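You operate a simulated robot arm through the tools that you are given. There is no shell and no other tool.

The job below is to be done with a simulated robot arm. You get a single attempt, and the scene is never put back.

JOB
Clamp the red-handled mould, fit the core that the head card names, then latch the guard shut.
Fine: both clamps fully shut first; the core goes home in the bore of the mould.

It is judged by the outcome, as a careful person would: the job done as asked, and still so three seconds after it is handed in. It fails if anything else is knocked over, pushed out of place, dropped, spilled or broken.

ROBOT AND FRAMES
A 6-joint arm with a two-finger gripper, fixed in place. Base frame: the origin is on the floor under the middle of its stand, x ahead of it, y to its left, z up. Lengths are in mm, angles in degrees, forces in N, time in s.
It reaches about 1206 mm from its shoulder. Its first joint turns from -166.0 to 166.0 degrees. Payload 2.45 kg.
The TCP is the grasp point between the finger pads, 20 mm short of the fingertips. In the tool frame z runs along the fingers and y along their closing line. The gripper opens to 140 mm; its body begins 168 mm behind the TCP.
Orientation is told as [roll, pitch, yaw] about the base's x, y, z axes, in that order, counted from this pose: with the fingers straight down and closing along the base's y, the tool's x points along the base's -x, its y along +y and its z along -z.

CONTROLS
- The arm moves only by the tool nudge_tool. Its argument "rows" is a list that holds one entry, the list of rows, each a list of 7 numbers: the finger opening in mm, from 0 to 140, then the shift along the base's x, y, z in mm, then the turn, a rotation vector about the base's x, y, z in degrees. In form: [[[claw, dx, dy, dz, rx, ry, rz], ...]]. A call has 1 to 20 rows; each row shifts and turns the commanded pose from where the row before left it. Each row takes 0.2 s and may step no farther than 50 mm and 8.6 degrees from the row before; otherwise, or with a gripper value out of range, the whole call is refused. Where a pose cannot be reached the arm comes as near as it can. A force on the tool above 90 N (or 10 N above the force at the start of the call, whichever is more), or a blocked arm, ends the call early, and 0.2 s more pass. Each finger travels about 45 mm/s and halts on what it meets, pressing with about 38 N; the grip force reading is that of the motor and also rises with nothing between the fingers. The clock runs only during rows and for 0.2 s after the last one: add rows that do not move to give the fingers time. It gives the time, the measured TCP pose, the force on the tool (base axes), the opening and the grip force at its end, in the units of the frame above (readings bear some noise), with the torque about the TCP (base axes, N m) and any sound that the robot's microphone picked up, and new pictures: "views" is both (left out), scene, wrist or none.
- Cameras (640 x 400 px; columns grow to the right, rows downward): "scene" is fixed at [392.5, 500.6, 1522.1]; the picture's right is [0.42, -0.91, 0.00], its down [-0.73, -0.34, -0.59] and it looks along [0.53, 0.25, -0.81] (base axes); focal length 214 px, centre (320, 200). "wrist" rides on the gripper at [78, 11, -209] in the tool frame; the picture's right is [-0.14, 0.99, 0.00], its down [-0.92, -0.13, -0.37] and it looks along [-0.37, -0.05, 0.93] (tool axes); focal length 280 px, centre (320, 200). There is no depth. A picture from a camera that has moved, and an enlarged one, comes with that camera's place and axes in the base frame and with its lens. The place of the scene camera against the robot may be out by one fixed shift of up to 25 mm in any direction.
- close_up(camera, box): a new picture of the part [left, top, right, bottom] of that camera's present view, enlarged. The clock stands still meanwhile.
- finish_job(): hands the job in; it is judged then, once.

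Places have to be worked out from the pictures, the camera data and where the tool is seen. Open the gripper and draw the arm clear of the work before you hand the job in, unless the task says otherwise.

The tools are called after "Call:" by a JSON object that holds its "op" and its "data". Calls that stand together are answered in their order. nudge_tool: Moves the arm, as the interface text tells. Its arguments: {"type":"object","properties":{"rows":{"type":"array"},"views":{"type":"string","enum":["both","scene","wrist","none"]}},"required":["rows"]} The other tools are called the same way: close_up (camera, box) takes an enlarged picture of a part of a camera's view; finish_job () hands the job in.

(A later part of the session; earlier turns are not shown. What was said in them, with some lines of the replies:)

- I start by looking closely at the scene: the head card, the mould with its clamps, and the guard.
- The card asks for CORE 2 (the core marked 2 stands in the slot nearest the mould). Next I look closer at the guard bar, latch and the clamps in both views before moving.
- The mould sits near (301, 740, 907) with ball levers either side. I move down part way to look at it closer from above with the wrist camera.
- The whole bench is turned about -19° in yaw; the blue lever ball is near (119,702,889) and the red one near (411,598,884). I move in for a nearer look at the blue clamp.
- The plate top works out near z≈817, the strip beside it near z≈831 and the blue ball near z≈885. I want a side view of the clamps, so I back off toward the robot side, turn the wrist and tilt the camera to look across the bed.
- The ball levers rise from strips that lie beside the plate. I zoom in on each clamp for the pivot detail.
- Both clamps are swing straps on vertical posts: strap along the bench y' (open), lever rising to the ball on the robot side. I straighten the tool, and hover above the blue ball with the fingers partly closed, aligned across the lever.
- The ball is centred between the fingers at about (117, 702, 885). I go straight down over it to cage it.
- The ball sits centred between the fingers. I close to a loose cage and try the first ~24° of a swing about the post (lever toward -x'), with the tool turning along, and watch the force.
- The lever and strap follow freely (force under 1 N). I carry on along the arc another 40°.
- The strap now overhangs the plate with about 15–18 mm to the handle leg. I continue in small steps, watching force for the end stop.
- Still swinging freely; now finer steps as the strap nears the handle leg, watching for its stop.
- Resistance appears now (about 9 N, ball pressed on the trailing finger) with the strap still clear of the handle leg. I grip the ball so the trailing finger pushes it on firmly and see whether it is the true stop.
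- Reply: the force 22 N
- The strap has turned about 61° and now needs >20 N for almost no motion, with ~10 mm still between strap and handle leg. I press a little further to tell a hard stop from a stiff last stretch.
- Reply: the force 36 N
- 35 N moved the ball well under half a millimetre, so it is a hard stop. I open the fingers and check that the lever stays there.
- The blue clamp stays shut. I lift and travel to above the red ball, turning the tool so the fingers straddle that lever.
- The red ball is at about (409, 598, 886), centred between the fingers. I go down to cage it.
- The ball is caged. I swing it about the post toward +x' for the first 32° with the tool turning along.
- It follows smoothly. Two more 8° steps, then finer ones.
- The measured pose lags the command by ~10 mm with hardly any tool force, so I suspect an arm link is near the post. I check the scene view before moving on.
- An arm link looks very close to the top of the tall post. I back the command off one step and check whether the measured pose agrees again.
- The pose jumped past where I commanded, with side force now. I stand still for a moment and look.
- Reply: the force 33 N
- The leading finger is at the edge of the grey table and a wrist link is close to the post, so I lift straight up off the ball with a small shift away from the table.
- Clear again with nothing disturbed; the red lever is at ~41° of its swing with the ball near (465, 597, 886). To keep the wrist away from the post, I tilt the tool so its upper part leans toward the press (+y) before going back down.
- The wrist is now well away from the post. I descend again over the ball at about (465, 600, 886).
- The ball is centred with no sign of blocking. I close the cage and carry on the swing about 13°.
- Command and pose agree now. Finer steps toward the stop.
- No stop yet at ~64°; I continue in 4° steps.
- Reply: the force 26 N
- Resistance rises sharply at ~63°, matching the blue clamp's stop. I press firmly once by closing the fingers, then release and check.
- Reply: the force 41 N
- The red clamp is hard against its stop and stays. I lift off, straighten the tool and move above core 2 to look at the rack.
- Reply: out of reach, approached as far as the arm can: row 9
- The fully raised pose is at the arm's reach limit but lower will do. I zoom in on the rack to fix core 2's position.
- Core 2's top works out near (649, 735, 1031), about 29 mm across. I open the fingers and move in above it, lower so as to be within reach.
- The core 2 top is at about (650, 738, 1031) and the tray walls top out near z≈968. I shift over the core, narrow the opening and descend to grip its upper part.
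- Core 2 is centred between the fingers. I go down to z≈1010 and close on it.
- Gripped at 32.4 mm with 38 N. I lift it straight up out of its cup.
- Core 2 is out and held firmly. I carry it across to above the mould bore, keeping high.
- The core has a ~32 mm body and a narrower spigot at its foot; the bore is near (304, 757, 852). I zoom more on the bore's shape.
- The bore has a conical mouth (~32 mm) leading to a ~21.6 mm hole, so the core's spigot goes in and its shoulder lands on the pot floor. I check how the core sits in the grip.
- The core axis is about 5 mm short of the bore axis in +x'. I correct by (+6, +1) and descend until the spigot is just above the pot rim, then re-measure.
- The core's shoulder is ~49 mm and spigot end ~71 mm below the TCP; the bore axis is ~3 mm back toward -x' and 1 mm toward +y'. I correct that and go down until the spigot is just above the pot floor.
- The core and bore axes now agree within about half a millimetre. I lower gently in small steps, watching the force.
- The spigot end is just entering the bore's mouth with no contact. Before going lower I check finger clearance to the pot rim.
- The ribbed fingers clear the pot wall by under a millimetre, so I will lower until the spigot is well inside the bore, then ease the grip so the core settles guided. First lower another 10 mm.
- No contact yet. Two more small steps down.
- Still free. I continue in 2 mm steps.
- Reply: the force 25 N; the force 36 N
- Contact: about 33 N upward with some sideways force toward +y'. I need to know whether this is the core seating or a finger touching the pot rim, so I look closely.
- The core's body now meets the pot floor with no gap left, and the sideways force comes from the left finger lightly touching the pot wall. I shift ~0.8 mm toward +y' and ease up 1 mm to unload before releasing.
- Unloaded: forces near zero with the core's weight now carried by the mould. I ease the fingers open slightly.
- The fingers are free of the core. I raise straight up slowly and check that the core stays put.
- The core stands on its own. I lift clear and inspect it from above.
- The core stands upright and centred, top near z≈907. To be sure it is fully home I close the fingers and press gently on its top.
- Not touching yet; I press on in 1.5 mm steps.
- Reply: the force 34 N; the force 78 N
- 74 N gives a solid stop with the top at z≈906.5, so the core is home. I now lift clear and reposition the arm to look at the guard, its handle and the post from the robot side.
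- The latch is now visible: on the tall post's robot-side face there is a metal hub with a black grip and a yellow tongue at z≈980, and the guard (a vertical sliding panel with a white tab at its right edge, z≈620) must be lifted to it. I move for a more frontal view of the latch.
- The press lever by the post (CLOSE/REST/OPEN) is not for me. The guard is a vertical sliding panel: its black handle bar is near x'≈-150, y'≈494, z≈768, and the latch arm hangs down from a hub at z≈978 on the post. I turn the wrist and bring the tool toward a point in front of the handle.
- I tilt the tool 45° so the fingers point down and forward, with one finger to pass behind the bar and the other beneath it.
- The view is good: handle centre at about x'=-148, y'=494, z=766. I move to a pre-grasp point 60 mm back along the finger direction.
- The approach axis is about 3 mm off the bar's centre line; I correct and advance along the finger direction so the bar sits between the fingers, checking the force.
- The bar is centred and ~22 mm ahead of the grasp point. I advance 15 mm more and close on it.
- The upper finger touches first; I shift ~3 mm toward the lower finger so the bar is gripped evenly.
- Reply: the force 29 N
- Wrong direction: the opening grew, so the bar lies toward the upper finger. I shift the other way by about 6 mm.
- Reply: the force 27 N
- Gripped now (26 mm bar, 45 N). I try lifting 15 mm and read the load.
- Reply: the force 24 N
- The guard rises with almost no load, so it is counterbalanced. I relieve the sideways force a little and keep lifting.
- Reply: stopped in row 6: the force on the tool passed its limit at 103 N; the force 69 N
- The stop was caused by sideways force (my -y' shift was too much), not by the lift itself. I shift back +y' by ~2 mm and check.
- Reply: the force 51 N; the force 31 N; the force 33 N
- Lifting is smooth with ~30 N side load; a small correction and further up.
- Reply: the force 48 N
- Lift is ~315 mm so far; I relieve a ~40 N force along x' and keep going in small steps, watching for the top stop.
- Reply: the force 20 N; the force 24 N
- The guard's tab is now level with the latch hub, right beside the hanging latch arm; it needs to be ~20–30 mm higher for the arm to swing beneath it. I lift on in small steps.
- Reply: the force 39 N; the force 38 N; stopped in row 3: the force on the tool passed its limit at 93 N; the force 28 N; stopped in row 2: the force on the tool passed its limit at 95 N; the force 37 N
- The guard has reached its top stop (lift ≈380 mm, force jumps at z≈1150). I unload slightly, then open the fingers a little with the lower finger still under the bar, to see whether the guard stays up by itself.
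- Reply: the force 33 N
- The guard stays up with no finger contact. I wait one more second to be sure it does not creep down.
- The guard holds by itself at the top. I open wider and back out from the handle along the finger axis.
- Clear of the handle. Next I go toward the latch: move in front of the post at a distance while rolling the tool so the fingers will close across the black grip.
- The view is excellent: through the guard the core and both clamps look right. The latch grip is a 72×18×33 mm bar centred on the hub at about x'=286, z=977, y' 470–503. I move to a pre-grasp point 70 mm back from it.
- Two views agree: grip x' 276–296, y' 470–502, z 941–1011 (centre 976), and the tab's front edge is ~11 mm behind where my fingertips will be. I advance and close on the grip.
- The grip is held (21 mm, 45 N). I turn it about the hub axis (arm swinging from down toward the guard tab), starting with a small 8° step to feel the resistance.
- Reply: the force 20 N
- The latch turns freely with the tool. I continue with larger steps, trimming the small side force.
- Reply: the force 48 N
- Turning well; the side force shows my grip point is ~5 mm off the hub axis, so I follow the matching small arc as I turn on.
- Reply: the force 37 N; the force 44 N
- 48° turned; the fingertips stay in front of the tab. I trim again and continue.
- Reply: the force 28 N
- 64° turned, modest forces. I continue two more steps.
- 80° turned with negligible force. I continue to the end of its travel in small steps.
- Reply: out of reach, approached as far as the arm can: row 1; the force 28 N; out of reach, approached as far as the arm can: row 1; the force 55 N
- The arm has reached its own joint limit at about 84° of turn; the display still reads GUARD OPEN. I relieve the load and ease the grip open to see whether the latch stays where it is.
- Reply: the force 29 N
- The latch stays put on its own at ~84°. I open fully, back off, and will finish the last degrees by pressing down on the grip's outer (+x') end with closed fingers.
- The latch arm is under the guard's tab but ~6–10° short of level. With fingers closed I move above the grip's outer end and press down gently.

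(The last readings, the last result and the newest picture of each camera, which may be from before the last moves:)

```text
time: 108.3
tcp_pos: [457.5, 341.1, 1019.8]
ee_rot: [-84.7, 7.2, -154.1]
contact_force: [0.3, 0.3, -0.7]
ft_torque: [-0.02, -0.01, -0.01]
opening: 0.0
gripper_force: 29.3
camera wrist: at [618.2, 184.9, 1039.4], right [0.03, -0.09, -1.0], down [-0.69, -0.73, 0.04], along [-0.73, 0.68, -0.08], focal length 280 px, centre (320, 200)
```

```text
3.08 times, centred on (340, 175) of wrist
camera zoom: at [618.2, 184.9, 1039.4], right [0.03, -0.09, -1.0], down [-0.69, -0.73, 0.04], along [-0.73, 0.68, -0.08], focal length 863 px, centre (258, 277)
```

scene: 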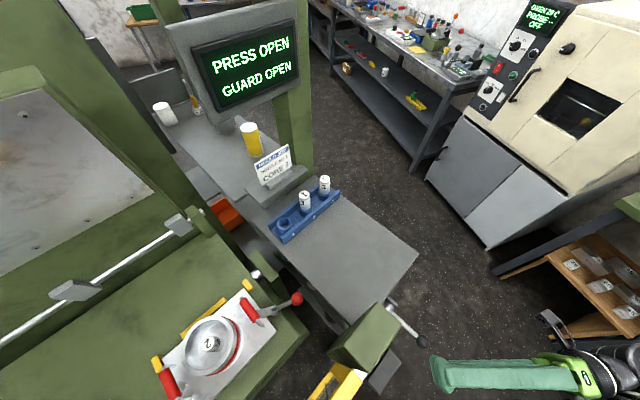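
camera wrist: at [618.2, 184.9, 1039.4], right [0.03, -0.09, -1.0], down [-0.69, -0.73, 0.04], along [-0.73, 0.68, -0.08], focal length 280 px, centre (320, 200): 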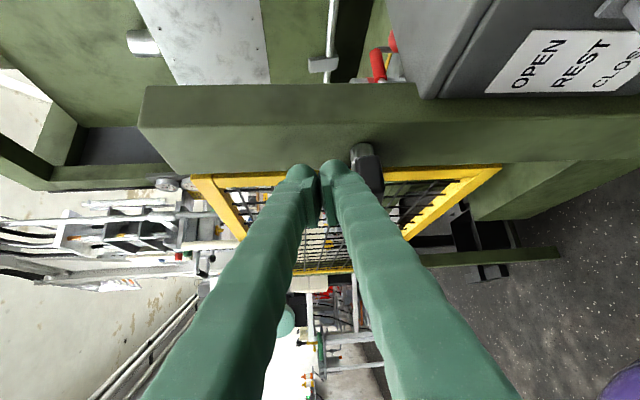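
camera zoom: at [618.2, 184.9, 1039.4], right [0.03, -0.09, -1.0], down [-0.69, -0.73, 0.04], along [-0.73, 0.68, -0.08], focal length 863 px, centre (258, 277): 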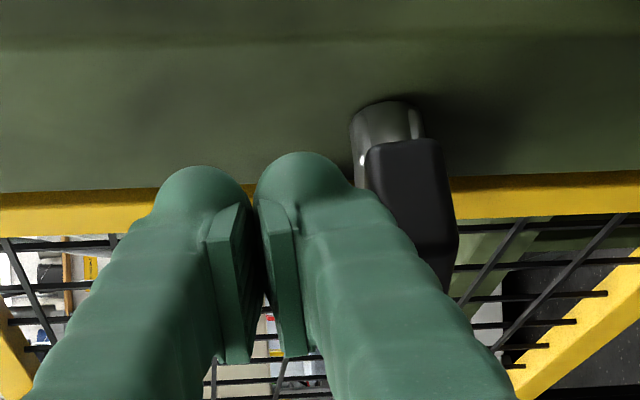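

Call:
{"op": "nudge_tool", "data": {"rows": [[[0, 0, 0, -3, 0, 0, 0], [0, 0, 0, 0, 0, 0, 0]]], "views": "none"}}

Call:
{"op": "nudge_tool", "data": {"rows": [[[0, 0, 0, -3, 0, 0, 0], [0, 0, 0, 0, 0, 0, 0]]], "views": "none"}}

Call:
{"op": "nudge_tool", "data": {"rows": [[[0, 0, 0, -3, 0, 0, 0], [0, 0, 0, 0, 0, 0, 0]]]}}

Call:
{"op": "close_up", "data": {"camera": "wrist", "box": [260, 110, 420, 240]}}

```text
time: 108.9
tcp_pos: [458.6, 340.6, 1017.4]
ee_rot: [-84.6, 7.2, -154.1]
contact_force: [1.0, -0.7, -0.1]
ft_torque: [0.01, 0.0, -0.04]
opening: 0.0
gripper_force: 29.8
```

```text
time: 109.5
tcp_pos: [458.6, 341.6, 1014.3]
ee_rot: [-84.7, 7.2, -154.0]
contact_force: [0.3, 0.3, 0.7]
ft_torque: [0.0, 0.01, -0.03]
opening: 0.2
gripper_force: 29.5
```

```text
time: 110.1
tcp_pos: [458.5, 340.7, 1010.3]
ee_rot: [-84.7, 7.2, -154.1]
contact_force: [-0.7, -0.3, -0.1]
ft_torque: [-0.01, -0.04, 0.0]
opening: 0.1
gripper_force: 29.5
camera wrist: at [618.1, 184.7, 1029.8], right [0.03, -0.09, -1.0], down [-0.69, -0.73, 0.04], along [-0.73, 0.68, -0.08], focal length 280 px, centre (320, 200)
```

scene: 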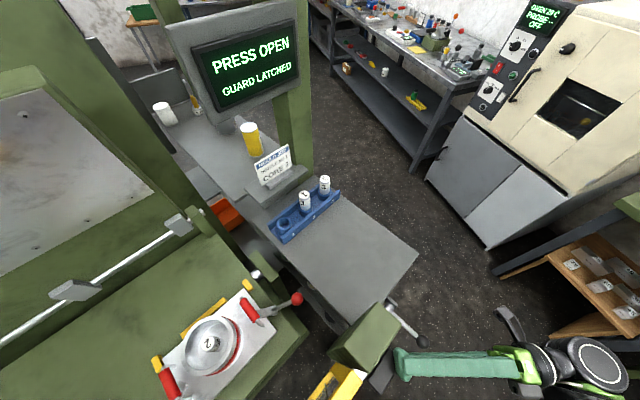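
wrist: 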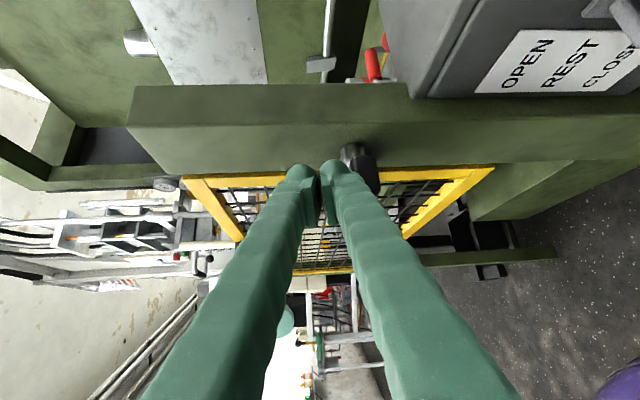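

```text
3.08 times, centred on (340, 175) of wrist
camera zoom: at [618.1, 184.7, 1029.8], right [0.03, -0.09, -1.0], down [-0.69, -0.73, 0.04], along [-0.73, 0.68, -0.08], focal length 863 px, centre (258, 277)
```

zoom: 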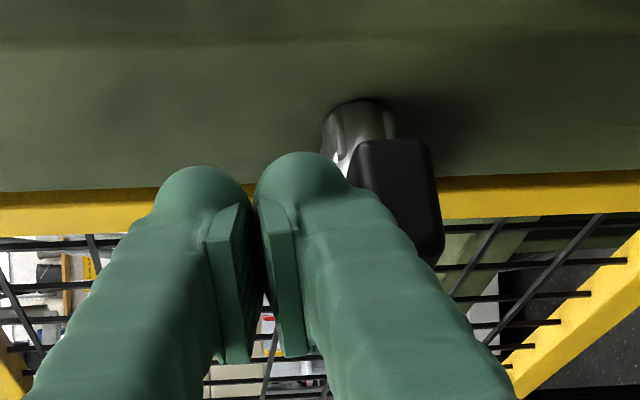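

The display has changed to GUARD LATCHED. I press on a little further until the latch meets its stop, so that it is fully home.

Call:
{"op": "close_up", "data": {"camera": "scene", "box": [160, 0, 320, 120]}}

Call:
{"op": "nudge_tool", "data": {"rows": [[[0, 0, 0, -2, 0, 0, 0], [0, 0, 0, 0, 0, 0, 0]]], "views": "none"}}

Call:
{"op": "nudge_tool", "data": {"rows": [[[0, 0, 0, -2, 0, 0, 0], [0, 0, 0, 0, 0, 0, 0]]], "views": "wrist"}}

Call:
{"op": "close_up", "data": {"camera": "wrist", "box": [260, 110, 420, 240]}}

```text
3.33 times, centred on (240, 60) of scene
camera zoom: at [392.5, 500.6, 1522.1], right [0.42, -0.91, 0.0], down [-0.73, -0.34, -0.59], along [0.53, 0.25, -0.81], focal length 715 px, centre (587, 667)
```

zoom: 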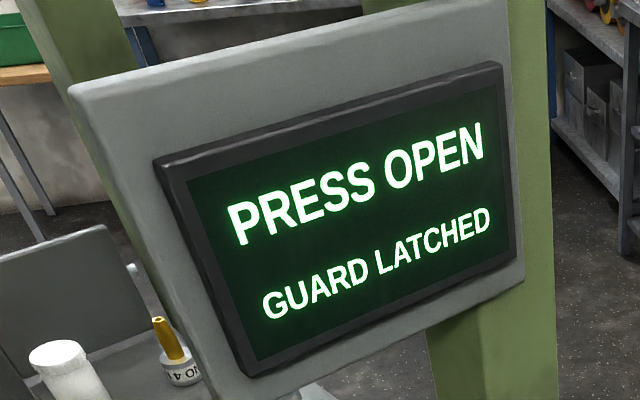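

```text
time: 110.7
tcp_pos: [457.7, 342.0, 1009.9]
ee_rot: [-84.8, 7.2, -154.3]
contact_force: [1.1, -2.7, 24.5]
ft_torque: [-0.01, 0.29, 0.06]
opening: 0.0
gripper_force: 29.2
```

```text
time: 111.3
tcp_pos: [457.9, 341.1, 1009.5]
ee_rot: [-84.9, 7.3, -154.1]
contact_force: [6.5, 2.4, 61.7]
ft_torque: [0.28, 0.56, -0.06]
opening: 0.0
gripper_force: 29.6
camera wrist: at [617.8, 184.4, 1028.2], right [0.03, -0.08, -1.0], down [-0.69, -0.73, 0.04], along [-0.73, 0.68, -0.08], focal length 280 px, centre (320, 200)
```

wrist: 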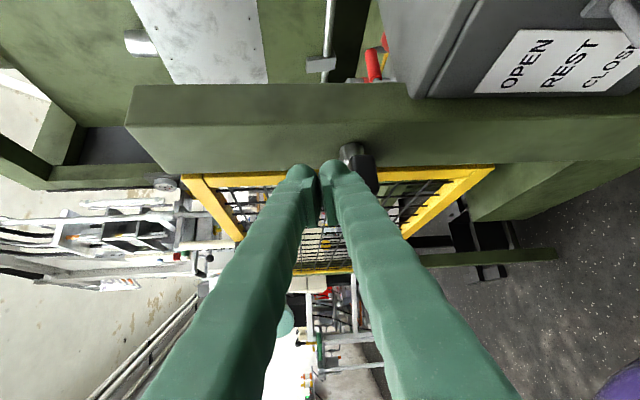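

```text
3.08 times, centred on (340, 175) of wrist
camera zoom: at [617.8, 184.4, 1028.2], right [0.03, -0.08, -1.0], down [-0.69, -0.73, 0.04], along [-0.73, 0.68, -0.08], focal length 863 px, centre (258, 277)
```

zoom: 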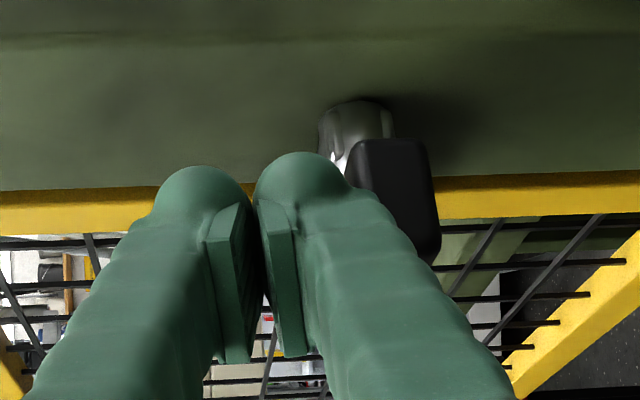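

The latch is against its stop (62 N) and the display reads GUARD LATCHED. I lift off, back away from the post and check that everything holds.

Call:
{"op": "nudge_tool", "data": {"rows": [[[0, 0, 0, 10, 0, 0, 0], [0, 0, 0, 35, 0, 0, 0], [0, 17, -36, 3, 0, 0, 0], [0, 17, -36, 3, 0, 0, 0], [60, 10, -30, 20, 0, 0, 0], [60, 0, 0, 0, 0, 0, 0]]]}}

Call:
{"op": "close_up", "data": {"camera": "scene", "box": [160, 0, 320, 120]}}

Call:
{"op": "close_up", "data": {"camera": "scene", "box": [140, 270, 310, 400]}}

Call:
{"op": "close_up", "data": {"camera": "wrist", "box": [300, 80, 460, 200]}}

```text
time: 112.7
tcp_pos: [502.5, 277.8, 1077.4]
ee_rot: [-84.6, 7.2, -154.8]
contact_force: [-0.1, 0.0, -0.9]
ft_torque: [0.03, 0.02, 0.0]
opening: 52.1
gripper_force: 0.0
out of reach, approached as far as the arm can: row 4, 5
camera wrist: at [659.4, 118.6, 1096.8], right [0.03, -0.09, -1.0], down [-0.69, -0.72, 0.04], along [-0.72, 0.69, -0.08], focal length 280 px, centre (320, 200)
```

scene: 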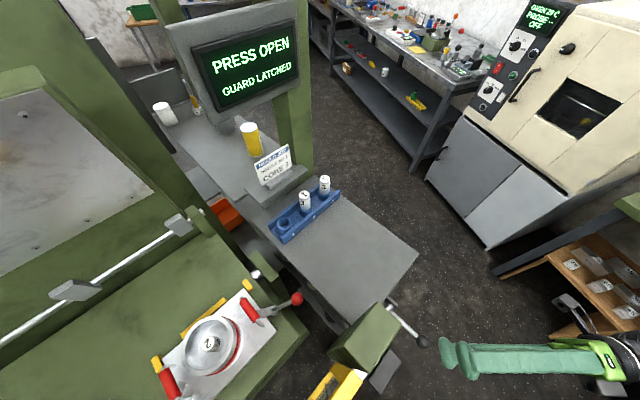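
wrist: 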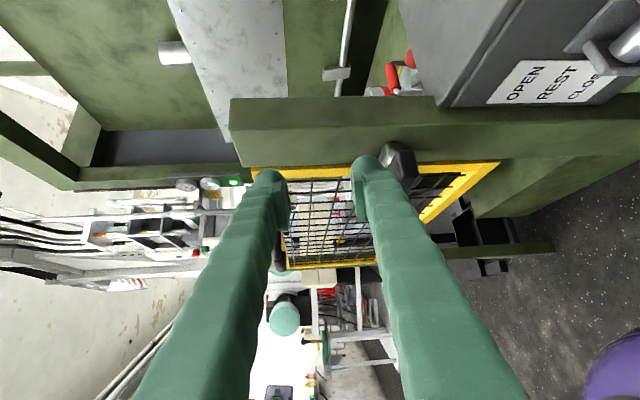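

```text
3.33 times, centred on (240, 60) of scene
camera zoom: at [392.5, 500.6, 1522.1], right [0.42, -0.91, 0.0], down [-0.73, -0.34, -0.59], along [0.53, 0.25, -0.81], focal length 715 px, centre (587, 667)
```

zoom: 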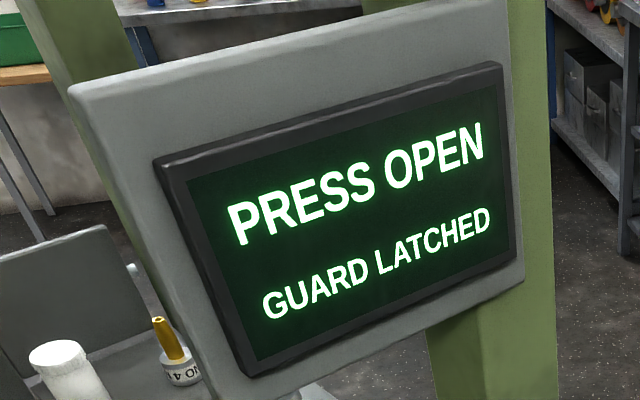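

```text
3.08 times, centred on (225, 335) of scene
camera zoom: at [392.5, 500.6, 1522.1], right [0.42, -0.91, 0.0], down [-0.73, -0.34, -0.59], along [0.53, 0.25, -0.81], focal length 660 px, centre (612, -215)
```

zoom: 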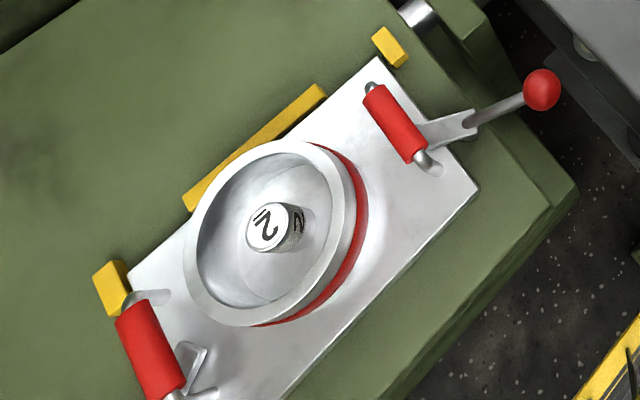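

```text
3.33 times, centred on (380, 140) of wrist
camera zoom: at [659.4, 118.6, 1096.8], right [0.03, -0.09, -1.0], down [-0.69, -0.72, 0.04], along [-0.72, 0.69, -0.08], focal length 935 px, centre (120, 400)
```

zoom: 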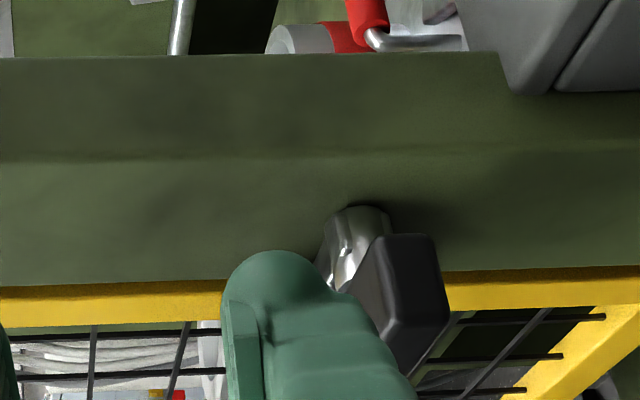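

All holds: GUARD LATCHED, core 2 upright in the bore, both straps over the plate, and nothing else disturbed. I unwind the wrist and draw the arm clear with the gripper open.

Call:
{"op": "nudge_tool", "data": {"rows": [[[60, 0, 0, 0, 0, 0, 0], [80, -8, -6, 10, -2.67, -7.54, 0], [80, -8, -6, 10, -2.67, -7.54, 0], [80, -8, -6, 10, -2.67, -7.54, 0], [80, -8, -6, 10, -2.67, -7.54, 0], [80, -8, -6, 10, -2.67, -7.54, 0], [80, -8, -6, 10, -2.67, -7.54, 0], [80, -8, -6, 10, -2.67, -7.54, 0], [80, -8, -6, 10, -2.67, -7.54, 0], [80, -8, -6, 10, -2.67, -7.54, 0], [80, 0, 0, 0, 0, 0, 0]]]}}

Call:
{"op": "close_up", "data": {"camera": "wrist", "box": [0, 0, 420, 240]}}

```text
time: 115.1
tcp_pos: [431.8, 222.1, 1168.8]
ee_rot: [-12.9, 44.6, -117.1]
contact_force: [0.1, 0.0, 1.0]
ft_torque: [-0.01, 0.01, 0.02]
opening: 79.6
gripper_force: 0.1
camera wrist: at [443.0, 118.6, 1368.0], right [0.88, -0.39, -0.25], down [-0.46, -0.81, -0.37], along [-0.06, 0.44, -0.89], focal length 280 px, centre (320, 200)
```

scene: 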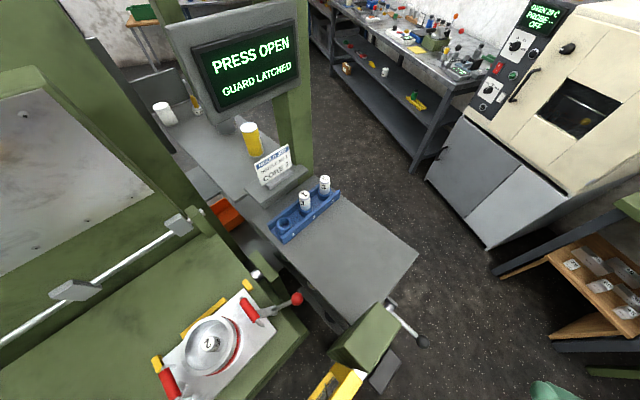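
wrist: 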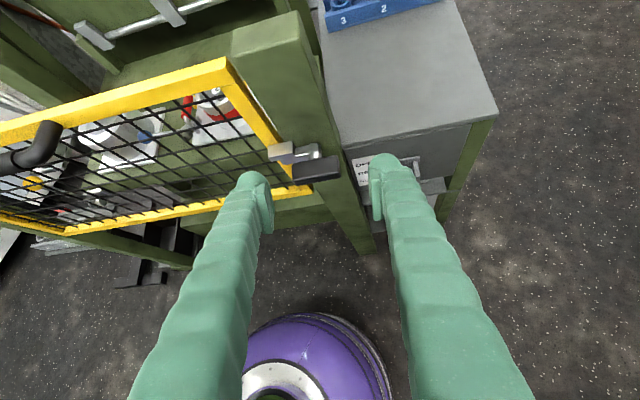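

```text
1.52 times, centred on (210, 120) of wrist
camera zoom: at [443.0, 118.6, 1368.0], right [0.88, -0.39, -0.25], down [-0.46, -0.81, -0.37], along [-0.06, 0.44, -0.89], focal length 427 px, centre (488, 322)
```

zoom: 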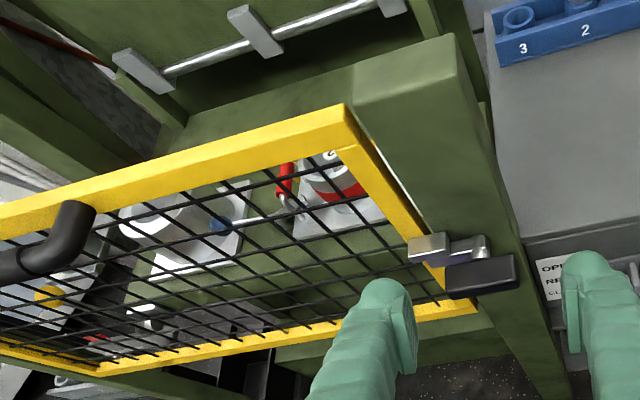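

Final check: the latch arm lies level under the guard's tab, the display reads GUARD LATCHED, both clamps are shut, core 2 stands home in the red-handled mould, and the arm is clear with the gripper open. I hand the job in.

Call:
{"op": "finish_job", "data": {}}

```text
The job is handed in.
```

The job is done and handed in: the red-handled mould is clamped, core 2 is in its bore, and the guard is latched shut.

- **Clamps:** both straps swung over the mould plate before anything else and came up against a hard stop. I pressed each with about 35–40 N to be sure.
- **Core:** the head card asks for core 2. I took the core marked 2, which was standing in slot 3 of the rack. It sits upright in the bore and did not move under about 74 N of downward press.
- **Guard:** lifted to its top stop and the latch turned fully under its tab. The head display reads GUARD LATCHED and still did after the arm had backed away.

While swinging the red clamp, the arm's position jumped with the wrist close to the tall post and a finger at the edge of the grey table, and the sensor read about 33 N of side force. I backed off and tilted the tool to finish that swing. I saw no sign that anything had shifted. In the final pictures cores 1 and 3 stand in the rack and the card is in place.

The gripper is open and the arm is clear of the work.
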